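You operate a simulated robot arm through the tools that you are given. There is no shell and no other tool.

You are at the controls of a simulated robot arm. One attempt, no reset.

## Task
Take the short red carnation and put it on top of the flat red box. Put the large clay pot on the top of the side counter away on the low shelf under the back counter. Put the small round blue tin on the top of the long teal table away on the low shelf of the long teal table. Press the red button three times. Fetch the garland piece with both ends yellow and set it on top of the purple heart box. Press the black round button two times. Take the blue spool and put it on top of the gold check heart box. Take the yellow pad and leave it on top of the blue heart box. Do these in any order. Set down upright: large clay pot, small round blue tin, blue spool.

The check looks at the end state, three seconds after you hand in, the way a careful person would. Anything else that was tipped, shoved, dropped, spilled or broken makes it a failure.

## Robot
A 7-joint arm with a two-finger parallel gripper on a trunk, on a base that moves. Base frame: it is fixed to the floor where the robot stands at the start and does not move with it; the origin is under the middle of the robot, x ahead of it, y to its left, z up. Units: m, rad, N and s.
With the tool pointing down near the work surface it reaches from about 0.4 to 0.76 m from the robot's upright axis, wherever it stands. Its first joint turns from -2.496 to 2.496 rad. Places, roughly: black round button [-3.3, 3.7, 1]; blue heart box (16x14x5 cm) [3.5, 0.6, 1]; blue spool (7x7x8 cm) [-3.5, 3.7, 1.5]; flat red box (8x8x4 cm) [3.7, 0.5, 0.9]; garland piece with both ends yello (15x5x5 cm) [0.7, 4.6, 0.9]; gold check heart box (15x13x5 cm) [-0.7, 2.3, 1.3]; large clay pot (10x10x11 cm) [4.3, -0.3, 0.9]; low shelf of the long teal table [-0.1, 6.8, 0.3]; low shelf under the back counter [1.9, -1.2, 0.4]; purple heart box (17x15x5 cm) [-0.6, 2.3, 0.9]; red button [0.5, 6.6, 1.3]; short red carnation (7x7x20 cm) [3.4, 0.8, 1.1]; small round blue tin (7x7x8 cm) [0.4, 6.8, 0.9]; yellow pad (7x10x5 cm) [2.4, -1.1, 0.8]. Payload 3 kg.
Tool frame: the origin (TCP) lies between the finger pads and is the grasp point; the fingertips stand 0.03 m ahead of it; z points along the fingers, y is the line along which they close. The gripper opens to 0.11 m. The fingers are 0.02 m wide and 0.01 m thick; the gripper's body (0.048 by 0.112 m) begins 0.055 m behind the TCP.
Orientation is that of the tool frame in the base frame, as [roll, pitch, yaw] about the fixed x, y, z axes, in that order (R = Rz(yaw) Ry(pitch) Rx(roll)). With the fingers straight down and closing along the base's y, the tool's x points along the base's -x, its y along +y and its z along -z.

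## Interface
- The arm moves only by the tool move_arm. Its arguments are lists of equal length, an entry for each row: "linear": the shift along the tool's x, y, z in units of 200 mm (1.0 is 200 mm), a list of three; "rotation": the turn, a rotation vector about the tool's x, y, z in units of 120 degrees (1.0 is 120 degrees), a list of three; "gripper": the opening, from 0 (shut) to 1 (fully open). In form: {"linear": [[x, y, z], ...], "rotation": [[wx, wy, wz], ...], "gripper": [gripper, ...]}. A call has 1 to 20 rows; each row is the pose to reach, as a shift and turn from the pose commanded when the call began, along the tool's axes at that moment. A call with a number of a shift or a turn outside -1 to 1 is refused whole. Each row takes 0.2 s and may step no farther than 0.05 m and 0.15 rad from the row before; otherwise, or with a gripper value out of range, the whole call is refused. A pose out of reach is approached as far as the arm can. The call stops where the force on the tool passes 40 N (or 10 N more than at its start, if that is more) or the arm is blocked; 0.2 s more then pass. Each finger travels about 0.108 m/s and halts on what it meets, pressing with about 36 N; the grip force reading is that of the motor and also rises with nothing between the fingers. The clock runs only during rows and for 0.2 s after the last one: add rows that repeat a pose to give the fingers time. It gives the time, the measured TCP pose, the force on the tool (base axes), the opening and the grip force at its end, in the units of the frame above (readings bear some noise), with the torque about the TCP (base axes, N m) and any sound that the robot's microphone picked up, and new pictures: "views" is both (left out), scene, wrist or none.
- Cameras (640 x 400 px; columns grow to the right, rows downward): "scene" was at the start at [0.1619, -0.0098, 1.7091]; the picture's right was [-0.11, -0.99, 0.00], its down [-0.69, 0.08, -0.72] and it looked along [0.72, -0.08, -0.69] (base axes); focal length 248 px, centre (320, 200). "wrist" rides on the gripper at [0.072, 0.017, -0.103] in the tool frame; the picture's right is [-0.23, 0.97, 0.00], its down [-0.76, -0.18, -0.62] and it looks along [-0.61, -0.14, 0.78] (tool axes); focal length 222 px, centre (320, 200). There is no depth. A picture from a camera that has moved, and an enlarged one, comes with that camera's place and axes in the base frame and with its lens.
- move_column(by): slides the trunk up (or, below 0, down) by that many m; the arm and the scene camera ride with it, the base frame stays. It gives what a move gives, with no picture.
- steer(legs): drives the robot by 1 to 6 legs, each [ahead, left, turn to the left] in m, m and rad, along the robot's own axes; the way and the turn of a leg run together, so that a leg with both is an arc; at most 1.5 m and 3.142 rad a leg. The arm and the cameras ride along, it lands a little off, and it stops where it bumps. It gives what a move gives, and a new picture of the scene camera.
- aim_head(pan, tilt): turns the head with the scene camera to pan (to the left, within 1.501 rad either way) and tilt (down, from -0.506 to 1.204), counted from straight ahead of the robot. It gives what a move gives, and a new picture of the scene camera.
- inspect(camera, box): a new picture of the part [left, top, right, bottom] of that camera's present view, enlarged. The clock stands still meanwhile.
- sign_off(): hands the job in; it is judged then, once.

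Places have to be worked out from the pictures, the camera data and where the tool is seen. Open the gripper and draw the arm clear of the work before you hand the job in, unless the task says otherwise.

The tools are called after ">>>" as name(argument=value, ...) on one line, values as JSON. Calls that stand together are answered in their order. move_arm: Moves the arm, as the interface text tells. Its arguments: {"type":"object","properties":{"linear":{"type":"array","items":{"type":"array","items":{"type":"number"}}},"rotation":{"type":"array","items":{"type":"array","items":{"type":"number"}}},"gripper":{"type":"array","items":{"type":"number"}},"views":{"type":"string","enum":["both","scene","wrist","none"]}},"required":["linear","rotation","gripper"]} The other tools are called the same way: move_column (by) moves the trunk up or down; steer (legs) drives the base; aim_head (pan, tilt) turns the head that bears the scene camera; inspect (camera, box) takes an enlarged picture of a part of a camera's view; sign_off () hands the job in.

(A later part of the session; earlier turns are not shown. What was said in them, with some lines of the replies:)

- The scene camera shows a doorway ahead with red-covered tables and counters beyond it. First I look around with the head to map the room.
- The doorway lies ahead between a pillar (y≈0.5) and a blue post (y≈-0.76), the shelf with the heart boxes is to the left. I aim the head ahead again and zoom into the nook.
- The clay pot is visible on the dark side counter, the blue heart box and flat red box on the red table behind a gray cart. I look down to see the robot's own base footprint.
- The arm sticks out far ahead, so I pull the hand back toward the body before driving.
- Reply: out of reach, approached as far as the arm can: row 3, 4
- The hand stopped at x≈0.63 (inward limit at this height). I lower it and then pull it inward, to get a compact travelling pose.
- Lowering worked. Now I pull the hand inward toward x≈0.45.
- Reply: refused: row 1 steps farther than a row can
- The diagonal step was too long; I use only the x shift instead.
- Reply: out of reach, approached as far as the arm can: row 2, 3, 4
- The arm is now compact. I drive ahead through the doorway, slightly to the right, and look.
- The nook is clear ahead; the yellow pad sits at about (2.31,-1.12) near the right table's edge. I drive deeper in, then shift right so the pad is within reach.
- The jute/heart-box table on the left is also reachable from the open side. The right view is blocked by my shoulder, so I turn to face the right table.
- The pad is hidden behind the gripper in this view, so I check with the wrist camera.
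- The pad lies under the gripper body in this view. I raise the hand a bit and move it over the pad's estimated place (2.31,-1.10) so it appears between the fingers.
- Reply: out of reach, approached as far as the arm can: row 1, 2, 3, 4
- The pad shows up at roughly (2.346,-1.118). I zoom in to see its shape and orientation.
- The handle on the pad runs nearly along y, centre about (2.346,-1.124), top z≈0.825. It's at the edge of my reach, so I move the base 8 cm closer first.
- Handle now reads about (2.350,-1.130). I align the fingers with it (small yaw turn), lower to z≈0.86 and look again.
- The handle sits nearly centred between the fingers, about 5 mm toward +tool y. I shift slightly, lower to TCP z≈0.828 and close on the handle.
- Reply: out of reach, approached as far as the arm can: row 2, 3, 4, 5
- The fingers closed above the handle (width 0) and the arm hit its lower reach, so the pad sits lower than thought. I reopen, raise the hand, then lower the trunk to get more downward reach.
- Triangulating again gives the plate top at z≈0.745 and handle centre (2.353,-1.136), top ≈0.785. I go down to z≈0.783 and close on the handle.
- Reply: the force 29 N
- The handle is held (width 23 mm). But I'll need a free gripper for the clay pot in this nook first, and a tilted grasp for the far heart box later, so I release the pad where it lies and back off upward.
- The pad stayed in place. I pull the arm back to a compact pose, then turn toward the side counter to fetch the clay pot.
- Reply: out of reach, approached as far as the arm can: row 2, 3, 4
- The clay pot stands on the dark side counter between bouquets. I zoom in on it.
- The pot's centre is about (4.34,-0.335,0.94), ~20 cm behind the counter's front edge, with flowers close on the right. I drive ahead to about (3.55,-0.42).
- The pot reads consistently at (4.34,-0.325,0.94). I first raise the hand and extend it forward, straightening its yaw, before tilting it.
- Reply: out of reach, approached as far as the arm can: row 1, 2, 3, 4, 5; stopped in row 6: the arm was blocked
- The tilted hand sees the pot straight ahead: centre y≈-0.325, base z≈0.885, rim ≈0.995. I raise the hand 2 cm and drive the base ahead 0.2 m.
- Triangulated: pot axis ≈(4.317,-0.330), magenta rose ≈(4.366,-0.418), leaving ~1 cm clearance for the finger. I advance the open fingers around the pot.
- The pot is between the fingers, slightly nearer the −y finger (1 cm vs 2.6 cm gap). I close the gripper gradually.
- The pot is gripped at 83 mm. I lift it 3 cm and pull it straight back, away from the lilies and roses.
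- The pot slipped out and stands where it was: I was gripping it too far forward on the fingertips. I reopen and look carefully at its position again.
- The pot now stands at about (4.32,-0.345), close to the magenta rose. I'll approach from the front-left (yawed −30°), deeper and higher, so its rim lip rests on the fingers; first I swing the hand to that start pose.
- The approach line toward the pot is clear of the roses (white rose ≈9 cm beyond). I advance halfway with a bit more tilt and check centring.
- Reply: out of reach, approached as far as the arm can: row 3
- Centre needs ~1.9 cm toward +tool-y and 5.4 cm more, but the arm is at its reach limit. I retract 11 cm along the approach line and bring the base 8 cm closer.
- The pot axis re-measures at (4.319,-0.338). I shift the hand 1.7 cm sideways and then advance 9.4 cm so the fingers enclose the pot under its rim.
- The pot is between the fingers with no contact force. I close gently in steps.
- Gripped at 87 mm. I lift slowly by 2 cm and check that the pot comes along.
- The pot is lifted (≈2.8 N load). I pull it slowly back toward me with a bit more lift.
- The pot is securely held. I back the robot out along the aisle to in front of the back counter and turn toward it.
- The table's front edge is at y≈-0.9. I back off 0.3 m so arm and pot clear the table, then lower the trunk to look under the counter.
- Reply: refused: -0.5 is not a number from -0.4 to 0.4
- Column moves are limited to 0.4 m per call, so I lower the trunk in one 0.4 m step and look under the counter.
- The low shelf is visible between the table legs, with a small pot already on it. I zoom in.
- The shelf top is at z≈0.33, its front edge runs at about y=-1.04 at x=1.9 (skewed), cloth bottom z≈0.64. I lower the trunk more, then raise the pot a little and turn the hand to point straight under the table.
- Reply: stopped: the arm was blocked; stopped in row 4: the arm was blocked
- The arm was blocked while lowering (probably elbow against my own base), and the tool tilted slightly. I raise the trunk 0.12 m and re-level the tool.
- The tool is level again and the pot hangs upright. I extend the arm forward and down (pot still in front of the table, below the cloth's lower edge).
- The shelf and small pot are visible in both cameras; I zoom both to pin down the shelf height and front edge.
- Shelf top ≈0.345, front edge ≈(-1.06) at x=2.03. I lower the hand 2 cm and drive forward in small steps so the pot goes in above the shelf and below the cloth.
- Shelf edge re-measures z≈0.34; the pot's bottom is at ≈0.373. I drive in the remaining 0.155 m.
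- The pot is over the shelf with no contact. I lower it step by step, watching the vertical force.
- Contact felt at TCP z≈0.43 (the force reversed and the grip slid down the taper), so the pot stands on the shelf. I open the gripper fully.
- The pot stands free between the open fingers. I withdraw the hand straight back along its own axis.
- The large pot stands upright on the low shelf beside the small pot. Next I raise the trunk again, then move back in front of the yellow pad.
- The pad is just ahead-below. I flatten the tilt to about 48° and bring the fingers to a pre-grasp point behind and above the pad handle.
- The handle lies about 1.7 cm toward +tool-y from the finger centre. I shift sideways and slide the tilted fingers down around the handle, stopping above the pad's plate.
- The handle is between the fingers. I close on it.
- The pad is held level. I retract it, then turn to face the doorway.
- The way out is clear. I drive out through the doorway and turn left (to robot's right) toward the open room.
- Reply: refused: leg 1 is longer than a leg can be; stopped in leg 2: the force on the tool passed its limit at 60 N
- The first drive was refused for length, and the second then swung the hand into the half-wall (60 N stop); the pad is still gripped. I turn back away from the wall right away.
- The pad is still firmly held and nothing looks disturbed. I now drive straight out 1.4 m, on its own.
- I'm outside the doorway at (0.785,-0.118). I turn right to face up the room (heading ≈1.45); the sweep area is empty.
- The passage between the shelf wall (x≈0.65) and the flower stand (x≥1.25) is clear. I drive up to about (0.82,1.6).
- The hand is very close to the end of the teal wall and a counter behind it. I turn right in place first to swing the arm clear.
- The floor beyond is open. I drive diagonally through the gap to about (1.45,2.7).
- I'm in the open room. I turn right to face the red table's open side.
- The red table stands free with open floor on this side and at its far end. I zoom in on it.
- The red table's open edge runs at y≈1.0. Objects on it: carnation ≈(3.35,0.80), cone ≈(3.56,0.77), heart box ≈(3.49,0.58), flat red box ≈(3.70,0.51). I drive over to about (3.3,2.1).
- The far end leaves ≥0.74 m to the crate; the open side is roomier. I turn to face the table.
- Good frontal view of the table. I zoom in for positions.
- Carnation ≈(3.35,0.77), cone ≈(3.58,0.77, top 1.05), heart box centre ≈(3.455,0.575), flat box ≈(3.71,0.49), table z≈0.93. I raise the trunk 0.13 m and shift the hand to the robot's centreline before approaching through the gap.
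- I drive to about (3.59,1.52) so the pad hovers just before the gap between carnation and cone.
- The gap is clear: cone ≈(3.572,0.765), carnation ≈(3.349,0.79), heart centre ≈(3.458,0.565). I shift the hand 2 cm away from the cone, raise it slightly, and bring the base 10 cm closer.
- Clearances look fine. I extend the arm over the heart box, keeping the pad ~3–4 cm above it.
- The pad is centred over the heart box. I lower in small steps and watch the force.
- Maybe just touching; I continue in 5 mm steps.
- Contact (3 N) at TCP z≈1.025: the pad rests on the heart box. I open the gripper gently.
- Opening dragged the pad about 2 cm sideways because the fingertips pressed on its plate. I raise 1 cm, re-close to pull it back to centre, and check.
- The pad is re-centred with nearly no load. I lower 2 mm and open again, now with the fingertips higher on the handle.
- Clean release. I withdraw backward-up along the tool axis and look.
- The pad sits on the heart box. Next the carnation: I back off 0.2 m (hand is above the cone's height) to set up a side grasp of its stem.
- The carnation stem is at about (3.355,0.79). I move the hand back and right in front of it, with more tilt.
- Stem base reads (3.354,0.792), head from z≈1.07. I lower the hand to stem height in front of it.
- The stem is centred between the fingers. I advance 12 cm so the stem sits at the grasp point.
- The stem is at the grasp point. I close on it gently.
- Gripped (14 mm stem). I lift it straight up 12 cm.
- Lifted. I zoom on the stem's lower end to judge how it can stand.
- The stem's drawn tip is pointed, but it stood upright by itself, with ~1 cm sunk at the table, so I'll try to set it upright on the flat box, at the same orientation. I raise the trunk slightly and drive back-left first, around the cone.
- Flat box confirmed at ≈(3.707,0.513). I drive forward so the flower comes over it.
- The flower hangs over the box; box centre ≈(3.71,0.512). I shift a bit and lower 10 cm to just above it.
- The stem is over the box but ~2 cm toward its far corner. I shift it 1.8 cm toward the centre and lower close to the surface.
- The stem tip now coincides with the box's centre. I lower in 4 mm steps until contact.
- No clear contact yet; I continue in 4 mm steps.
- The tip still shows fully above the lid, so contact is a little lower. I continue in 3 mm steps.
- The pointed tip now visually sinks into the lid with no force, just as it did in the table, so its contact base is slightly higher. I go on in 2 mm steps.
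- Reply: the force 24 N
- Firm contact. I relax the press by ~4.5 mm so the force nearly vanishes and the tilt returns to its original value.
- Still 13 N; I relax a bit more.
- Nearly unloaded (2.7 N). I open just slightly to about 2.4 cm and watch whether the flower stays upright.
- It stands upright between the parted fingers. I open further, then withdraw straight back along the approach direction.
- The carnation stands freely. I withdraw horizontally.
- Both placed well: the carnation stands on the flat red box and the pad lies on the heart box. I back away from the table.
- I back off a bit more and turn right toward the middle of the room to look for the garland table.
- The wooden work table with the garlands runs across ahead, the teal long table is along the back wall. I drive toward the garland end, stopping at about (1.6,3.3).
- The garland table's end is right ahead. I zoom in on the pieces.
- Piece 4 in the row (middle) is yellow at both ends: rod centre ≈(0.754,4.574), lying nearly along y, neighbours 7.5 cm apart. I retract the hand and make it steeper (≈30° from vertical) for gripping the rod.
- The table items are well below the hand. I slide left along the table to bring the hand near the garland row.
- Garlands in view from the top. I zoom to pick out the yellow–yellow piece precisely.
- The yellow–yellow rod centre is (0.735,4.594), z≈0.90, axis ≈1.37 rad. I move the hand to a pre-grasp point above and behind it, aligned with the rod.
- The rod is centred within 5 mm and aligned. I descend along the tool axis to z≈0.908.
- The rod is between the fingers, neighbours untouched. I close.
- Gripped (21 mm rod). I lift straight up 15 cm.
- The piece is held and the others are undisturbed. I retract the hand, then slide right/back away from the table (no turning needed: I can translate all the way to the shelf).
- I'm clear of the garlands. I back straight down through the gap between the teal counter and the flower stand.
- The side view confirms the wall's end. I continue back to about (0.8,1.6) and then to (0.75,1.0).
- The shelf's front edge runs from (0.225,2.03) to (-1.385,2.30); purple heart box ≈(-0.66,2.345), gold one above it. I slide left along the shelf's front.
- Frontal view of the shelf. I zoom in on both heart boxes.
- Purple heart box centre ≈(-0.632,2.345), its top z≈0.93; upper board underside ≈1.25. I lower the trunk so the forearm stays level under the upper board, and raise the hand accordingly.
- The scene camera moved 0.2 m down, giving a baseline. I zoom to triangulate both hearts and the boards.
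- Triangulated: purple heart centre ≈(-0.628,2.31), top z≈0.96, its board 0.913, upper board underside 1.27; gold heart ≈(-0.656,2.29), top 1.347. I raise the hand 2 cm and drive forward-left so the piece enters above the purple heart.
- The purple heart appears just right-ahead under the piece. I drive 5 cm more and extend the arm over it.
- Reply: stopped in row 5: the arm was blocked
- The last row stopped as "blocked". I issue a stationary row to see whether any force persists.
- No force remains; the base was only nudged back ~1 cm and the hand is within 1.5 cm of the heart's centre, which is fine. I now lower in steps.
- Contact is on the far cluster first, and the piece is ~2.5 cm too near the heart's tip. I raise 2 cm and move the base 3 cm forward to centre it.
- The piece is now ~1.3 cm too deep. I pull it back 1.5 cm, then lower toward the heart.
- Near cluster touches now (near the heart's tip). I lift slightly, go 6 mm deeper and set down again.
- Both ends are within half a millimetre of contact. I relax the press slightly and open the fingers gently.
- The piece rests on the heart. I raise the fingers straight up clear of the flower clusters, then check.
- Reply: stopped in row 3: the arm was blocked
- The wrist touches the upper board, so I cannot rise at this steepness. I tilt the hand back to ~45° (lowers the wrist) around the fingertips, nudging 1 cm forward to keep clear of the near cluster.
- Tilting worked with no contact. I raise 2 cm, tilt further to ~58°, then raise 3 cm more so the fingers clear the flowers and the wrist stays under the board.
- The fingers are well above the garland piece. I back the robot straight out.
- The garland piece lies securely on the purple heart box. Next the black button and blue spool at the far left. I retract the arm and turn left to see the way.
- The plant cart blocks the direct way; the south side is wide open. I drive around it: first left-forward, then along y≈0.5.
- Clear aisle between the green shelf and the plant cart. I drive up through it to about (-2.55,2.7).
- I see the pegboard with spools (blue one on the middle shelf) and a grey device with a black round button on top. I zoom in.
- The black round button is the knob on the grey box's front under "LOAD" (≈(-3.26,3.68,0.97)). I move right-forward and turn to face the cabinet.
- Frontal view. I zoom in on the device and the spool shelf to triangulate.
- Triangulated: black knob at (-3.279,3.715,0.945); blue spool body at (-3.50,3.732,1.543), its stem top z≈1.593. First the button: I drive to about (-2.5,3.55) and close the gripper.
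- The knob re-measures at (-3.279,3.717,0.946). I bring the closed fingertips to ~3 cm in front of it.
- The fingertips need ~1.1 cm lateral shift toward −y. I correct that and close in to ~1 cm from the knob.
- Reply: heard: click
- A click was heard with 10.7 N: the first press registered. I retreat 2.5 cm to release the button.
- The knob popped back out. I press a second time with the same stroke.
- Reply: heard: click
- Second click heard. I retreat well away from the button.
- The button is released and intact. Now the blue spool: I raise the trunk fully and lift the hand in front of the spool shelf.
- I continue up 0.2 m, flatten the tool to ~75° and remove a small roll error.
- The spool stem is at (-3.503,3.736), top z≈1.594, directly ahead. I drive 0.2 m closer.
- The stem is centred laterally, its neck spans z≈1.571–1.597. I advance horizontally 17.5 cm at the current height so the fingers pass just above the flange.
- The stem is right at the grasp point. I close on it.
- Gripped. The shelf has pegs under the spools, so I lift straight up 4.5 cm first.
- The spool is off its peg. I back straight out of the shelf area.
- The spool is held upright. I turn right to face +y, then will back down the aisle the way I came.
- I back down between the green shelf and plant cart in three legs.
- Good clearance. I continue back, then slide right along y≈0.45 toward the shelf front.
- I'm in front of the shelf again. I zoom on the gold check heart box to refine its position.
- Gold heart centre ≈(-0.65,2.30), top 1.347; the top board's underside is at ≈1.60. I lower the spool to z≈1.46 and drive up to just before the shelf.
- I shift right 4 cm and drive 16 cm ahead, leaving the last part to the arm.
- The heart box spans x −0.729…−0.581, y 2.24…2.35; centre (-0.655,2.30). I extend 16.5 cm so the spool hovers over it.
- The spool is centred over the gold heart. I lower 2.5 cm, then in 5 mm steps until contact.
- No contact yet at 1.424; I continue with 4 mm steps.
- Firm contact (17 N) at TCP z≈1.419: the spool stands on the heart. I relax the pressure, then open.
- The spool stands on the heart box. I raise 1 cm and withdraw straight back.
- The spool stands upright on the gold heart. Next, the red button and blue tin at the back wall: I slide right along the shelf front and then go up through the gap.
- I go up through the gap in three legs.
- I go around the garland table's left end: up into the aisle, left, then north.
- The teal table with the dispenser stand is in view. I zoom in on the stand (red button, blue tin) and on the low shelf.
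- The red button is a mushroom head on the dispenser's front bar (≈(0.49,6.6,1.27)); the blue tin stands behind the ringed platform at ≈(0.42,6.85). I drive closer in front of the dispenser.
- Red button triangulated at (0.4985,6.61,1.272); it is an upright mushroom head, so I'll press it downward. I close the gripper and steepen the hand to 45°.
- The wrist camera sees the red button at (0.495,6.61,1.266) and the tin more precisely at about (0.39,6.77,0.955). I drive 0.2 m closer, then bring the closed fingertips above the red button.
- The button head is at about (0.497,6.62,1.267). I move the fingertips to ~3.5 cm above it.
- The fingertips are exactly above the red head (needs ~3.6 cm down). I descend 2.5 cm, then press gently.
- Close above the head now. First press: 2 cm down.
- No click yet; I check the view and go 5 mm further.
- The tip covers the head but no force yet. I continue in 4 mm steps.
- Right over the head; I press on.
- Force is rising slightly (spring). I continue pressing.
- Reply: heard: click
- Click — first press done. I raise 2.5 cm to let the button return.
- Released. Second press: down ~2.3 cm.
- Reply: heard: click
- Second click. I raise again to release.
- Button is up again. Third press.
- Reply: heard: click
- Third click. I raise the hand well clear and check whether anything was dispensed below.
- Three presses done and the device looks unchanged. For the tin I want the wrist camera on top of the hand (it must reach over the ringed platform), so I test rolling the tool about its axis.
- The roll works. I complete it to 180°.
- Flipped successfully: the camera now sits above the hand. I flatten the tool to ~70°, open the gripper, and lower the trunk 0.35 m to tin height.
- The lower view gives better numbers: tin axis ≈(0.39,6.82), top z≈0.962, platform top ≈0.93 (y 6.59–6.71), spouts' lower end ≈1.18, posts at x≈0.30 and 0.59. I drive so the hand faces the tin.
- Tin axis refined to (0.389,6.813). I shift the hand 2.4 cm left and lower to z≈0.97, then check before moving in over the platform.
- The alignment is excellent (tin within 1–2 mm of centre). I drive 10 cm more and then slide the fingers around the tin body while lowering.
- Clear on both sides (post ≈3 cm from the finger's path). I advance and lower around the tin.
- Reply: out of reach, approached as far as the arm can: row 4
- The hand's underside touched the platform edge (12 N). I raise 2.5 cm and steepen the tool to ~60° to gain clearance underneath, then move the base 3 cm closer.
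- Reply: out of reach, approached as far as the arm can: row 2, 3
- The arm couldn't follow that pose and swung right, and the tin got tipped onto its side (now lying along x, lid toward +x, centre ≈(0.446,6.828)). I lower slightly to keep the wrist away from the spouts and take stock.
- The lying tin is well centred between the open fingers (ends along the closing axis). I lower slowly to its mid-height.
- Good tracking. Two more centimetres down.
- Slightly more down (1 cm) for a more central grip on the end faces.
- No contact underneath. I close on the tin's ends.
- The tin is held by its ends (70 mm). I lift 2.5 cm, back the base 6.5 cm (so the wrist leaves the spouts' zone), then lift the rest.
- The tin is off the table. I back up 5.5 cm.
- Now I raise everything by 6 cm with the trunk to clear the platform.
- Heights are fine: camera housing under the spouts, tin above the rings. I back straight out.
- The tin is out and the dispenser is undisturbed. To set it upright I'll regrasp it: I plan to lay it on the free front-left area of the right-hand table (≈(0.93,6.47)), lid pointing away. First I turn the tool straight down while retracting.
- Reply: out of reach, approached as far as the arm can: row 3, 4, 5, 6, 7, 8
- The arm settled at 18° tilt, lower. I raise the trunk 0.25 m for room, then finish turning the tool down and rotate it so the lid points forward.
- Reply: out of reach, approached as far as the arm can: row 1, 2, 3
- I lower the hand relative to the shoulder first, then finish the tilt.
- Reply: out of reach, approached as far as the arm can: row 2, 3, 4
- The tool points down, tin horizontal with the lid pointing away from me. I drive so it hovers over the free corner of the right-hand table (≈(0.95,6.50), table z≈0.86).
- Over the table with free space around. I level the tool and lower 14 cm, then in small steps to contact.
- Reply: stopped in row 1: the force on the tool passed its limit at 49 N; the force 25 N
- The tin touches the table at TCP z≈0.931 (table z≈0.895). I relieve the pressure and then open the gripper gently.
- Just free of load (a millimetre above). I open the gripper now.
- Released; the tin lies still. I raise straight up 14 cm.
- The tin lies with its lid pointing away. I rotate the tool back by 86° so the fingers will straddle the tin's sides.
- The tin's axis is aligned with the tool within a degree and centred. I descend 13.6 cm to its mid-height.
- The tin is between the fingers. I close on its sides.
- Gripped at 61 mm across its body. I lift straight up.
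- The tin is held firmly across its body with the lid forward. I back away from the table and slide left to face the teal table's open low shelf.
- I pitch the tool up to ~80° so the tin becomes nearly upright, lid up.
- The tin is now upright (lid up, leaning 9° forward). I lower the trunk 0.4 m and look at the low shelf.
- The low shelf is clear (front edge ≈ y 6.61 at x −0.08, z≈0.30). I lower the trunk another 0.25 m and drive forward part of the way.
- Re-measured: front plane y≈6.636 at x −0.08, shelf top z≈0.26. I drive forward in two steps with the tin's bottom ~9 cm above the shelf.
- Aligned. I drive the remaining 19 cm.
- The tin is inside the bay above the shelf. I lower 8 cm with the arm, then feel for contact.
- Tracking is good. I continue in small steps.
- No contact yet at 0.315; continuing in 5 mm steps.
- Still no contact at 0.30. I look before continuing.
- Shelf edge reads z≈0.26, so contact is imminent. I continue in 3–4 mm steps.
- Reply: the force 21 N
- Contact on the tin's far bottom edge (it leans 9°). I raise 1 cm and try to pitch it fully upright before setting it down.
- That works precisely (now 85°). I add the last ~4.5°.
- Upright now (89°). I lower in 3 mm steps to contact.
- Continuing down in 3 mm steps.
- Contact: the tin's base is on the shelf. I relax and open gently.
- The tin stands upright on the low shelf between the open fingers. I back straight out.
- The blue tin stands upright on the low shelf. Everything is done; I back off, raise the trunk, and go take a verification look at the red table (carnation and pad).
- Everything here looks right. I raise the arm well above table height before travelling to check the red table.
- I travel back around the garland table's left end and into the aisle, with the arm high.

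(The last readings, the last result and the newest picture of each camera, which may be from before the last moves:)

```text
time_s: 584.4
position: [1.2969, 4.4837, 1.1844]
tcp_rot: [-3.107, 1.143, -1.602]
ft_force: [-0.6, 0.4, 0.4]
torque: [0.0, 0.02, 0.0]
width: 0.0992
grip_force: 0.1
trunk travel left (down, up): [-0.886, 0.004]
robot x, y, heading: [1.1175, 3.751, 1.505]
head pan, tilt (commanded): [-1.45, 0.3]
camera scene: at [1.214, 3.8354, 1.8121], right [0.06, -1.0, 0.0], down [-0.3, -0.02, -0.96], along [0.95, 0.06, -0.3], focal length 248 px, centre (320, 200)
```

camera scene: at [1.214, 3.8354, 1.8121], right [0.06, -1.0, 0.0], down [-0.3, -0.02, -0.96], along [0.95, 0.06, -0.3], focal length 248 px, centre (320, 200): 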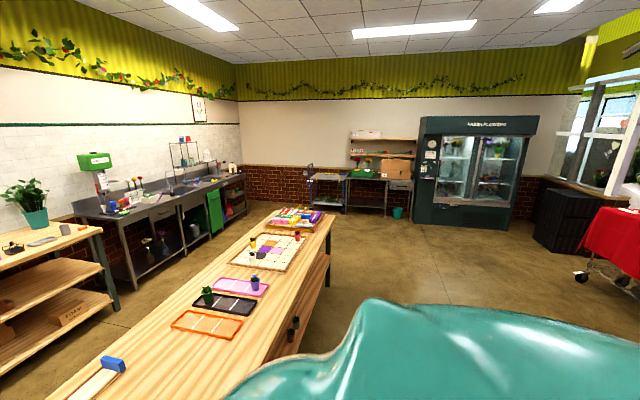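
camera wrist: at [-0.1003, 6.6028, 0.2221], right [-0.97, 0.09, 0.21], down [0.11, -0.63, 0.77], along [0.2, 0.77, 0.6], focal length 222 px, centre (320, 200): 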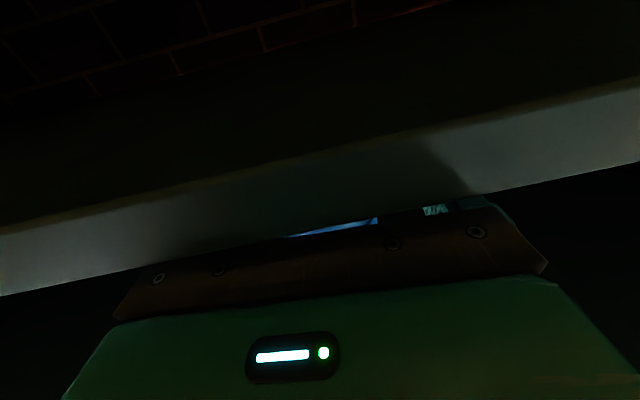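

I step back from the table and turn right to look at the red table.

>>> steer(legs=[[-0.4, -0.25, 0], [0, 0, -2.0]])

>>> aim_head(pan=-0.3, tilt=0.3)

>>> inspect(camera="scene", box=[240, 140, 400, 240])

```text
time_s: 592.0
position: [1.9237, 2.8554, 1.185]
tcp_rot: [-3.107, 1.144, 2.659]
ft_force: [0.6, -0.1, 0.1]
torque: [0.0, -0.01, 0.0]
width: 0.0989
grip_force: 0.1
trunk travel left (down, up): [-0.886, 0.004]
robot x, y, heading: [1.3404, 3.3373, -0.512]
head pan, tilt (commanded): [-1.45, 0.3]
camera scene: at [1.3775, 3.2115, 1.8121], right [-0.93, 0.38, 0.0], down [0.11, 0.27, -0.96], along [-0.36, -0.88, -0.3], focal length 248 px, centre (320, 200)
```

scene: 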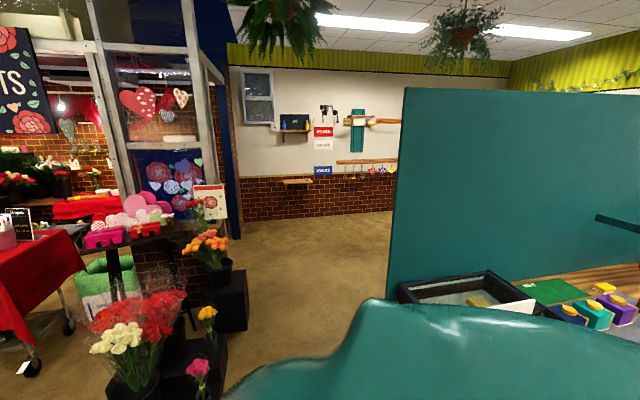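

```text
time_s: 593.4
position: [1.9242, 2.8542, 1.1851]
tcp_rot: [-3.107, 1.144, 2.656]
ft_force: [0.6, 0.6, 0.0]
torque: [-0.01, 0.02, 0.02]
width: 0.0991
grip_force: 0.1
trunk travel left (down, up): [-0.886, 0.004]
robot x, y, heading: [1.3463, 3.3382, -0.509]
head pan, tilt (commanded): [-0.3, 0.3]
camera scene: at [1.4774, 3.2304, 1.8121], right [-0.72, -0.69, 0.0], down [-0.2, 0.21, -0.96], along [0.66, -0.69, -0.3], focal length 248 px, centre (320, 200)
```

scene: 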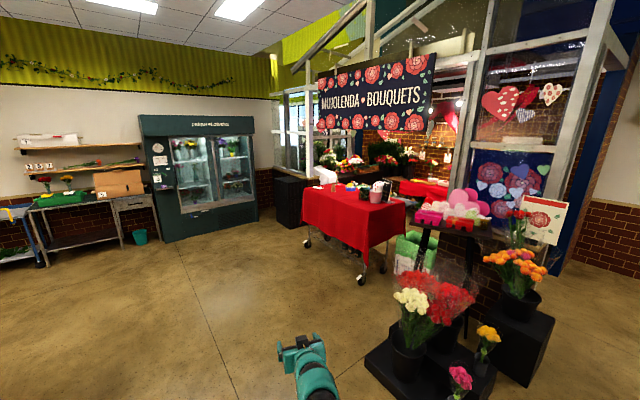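

```text
4.00 times, centred on (320, 190) of scene
camera zoom: at [1.4774, 3.2304, 1.8121], right [-0.72, -0.69, 0.0], down [-0.2, 0.21, -0.96], along [0.66, -0.69, -0.3], focal length 994 px, centre (320, 240)
```

zoom: 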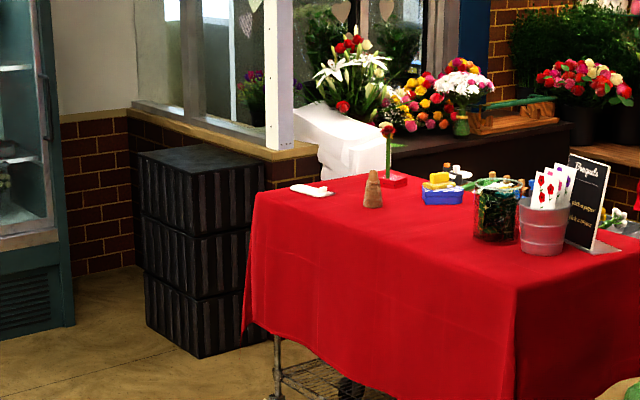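

The carnation still stands on the flat red box and the pad lies on the blue heart box; all other placements were seen in place earlier, buttons clicked 3× and 2×. The gripper is open and the arm is in free space, so I hand in.

>>> sign_off()

```text
The job is handed in.
```

I handed the job in with all eight tasks done. I checked the carnation and yellow pad again just before handing in. I last saw the other items in place when I finished each one.

| Task | Result |
|---|---|
| Short red carnation on the flat red box | Standing upright on the box |
| Large clay pot on the low shelf under the back counter | Upright |
| Small round blue tin on the low shelf of the long teal table | Upright, near the front edge |
| Red button | Three presses, three clicks heard |
| Black round button | Two presses, two clicks heard |
| Yellow-ended garland piece on the purple heart box | Lying on top of the box |
| Blue spool on the gold check heart box | Upright |
| Yellow pad on the blue heart box | Lying flat on top |

Some contact along the way could matter to the check:

- **Half-wall:** while turning with the pad in the gripper, I swung the hand into the half-wall by the doorway and it stopped at 60 N. Nothing looked moved in the next pictures.
- **Wooden shelf:** the wrist pressed up against the board above the purple heart box while I set the garland piece down. The things on that board looked undisturbed afterwards.
- **Clay pot:** it slipped out of my first grip and slid about 1.5 cm on the counter, staying upright. The second grip held.
- **Blue tin:** I knocked it onto its side under the dispenser. I laid it on the next table to regrip it, then stood it upright on the shelf. My hand also pressed on the dispenser's platform at about 12 N, and the dispenser looked unchanged.

I left the gripper open and the arm clear of the work.
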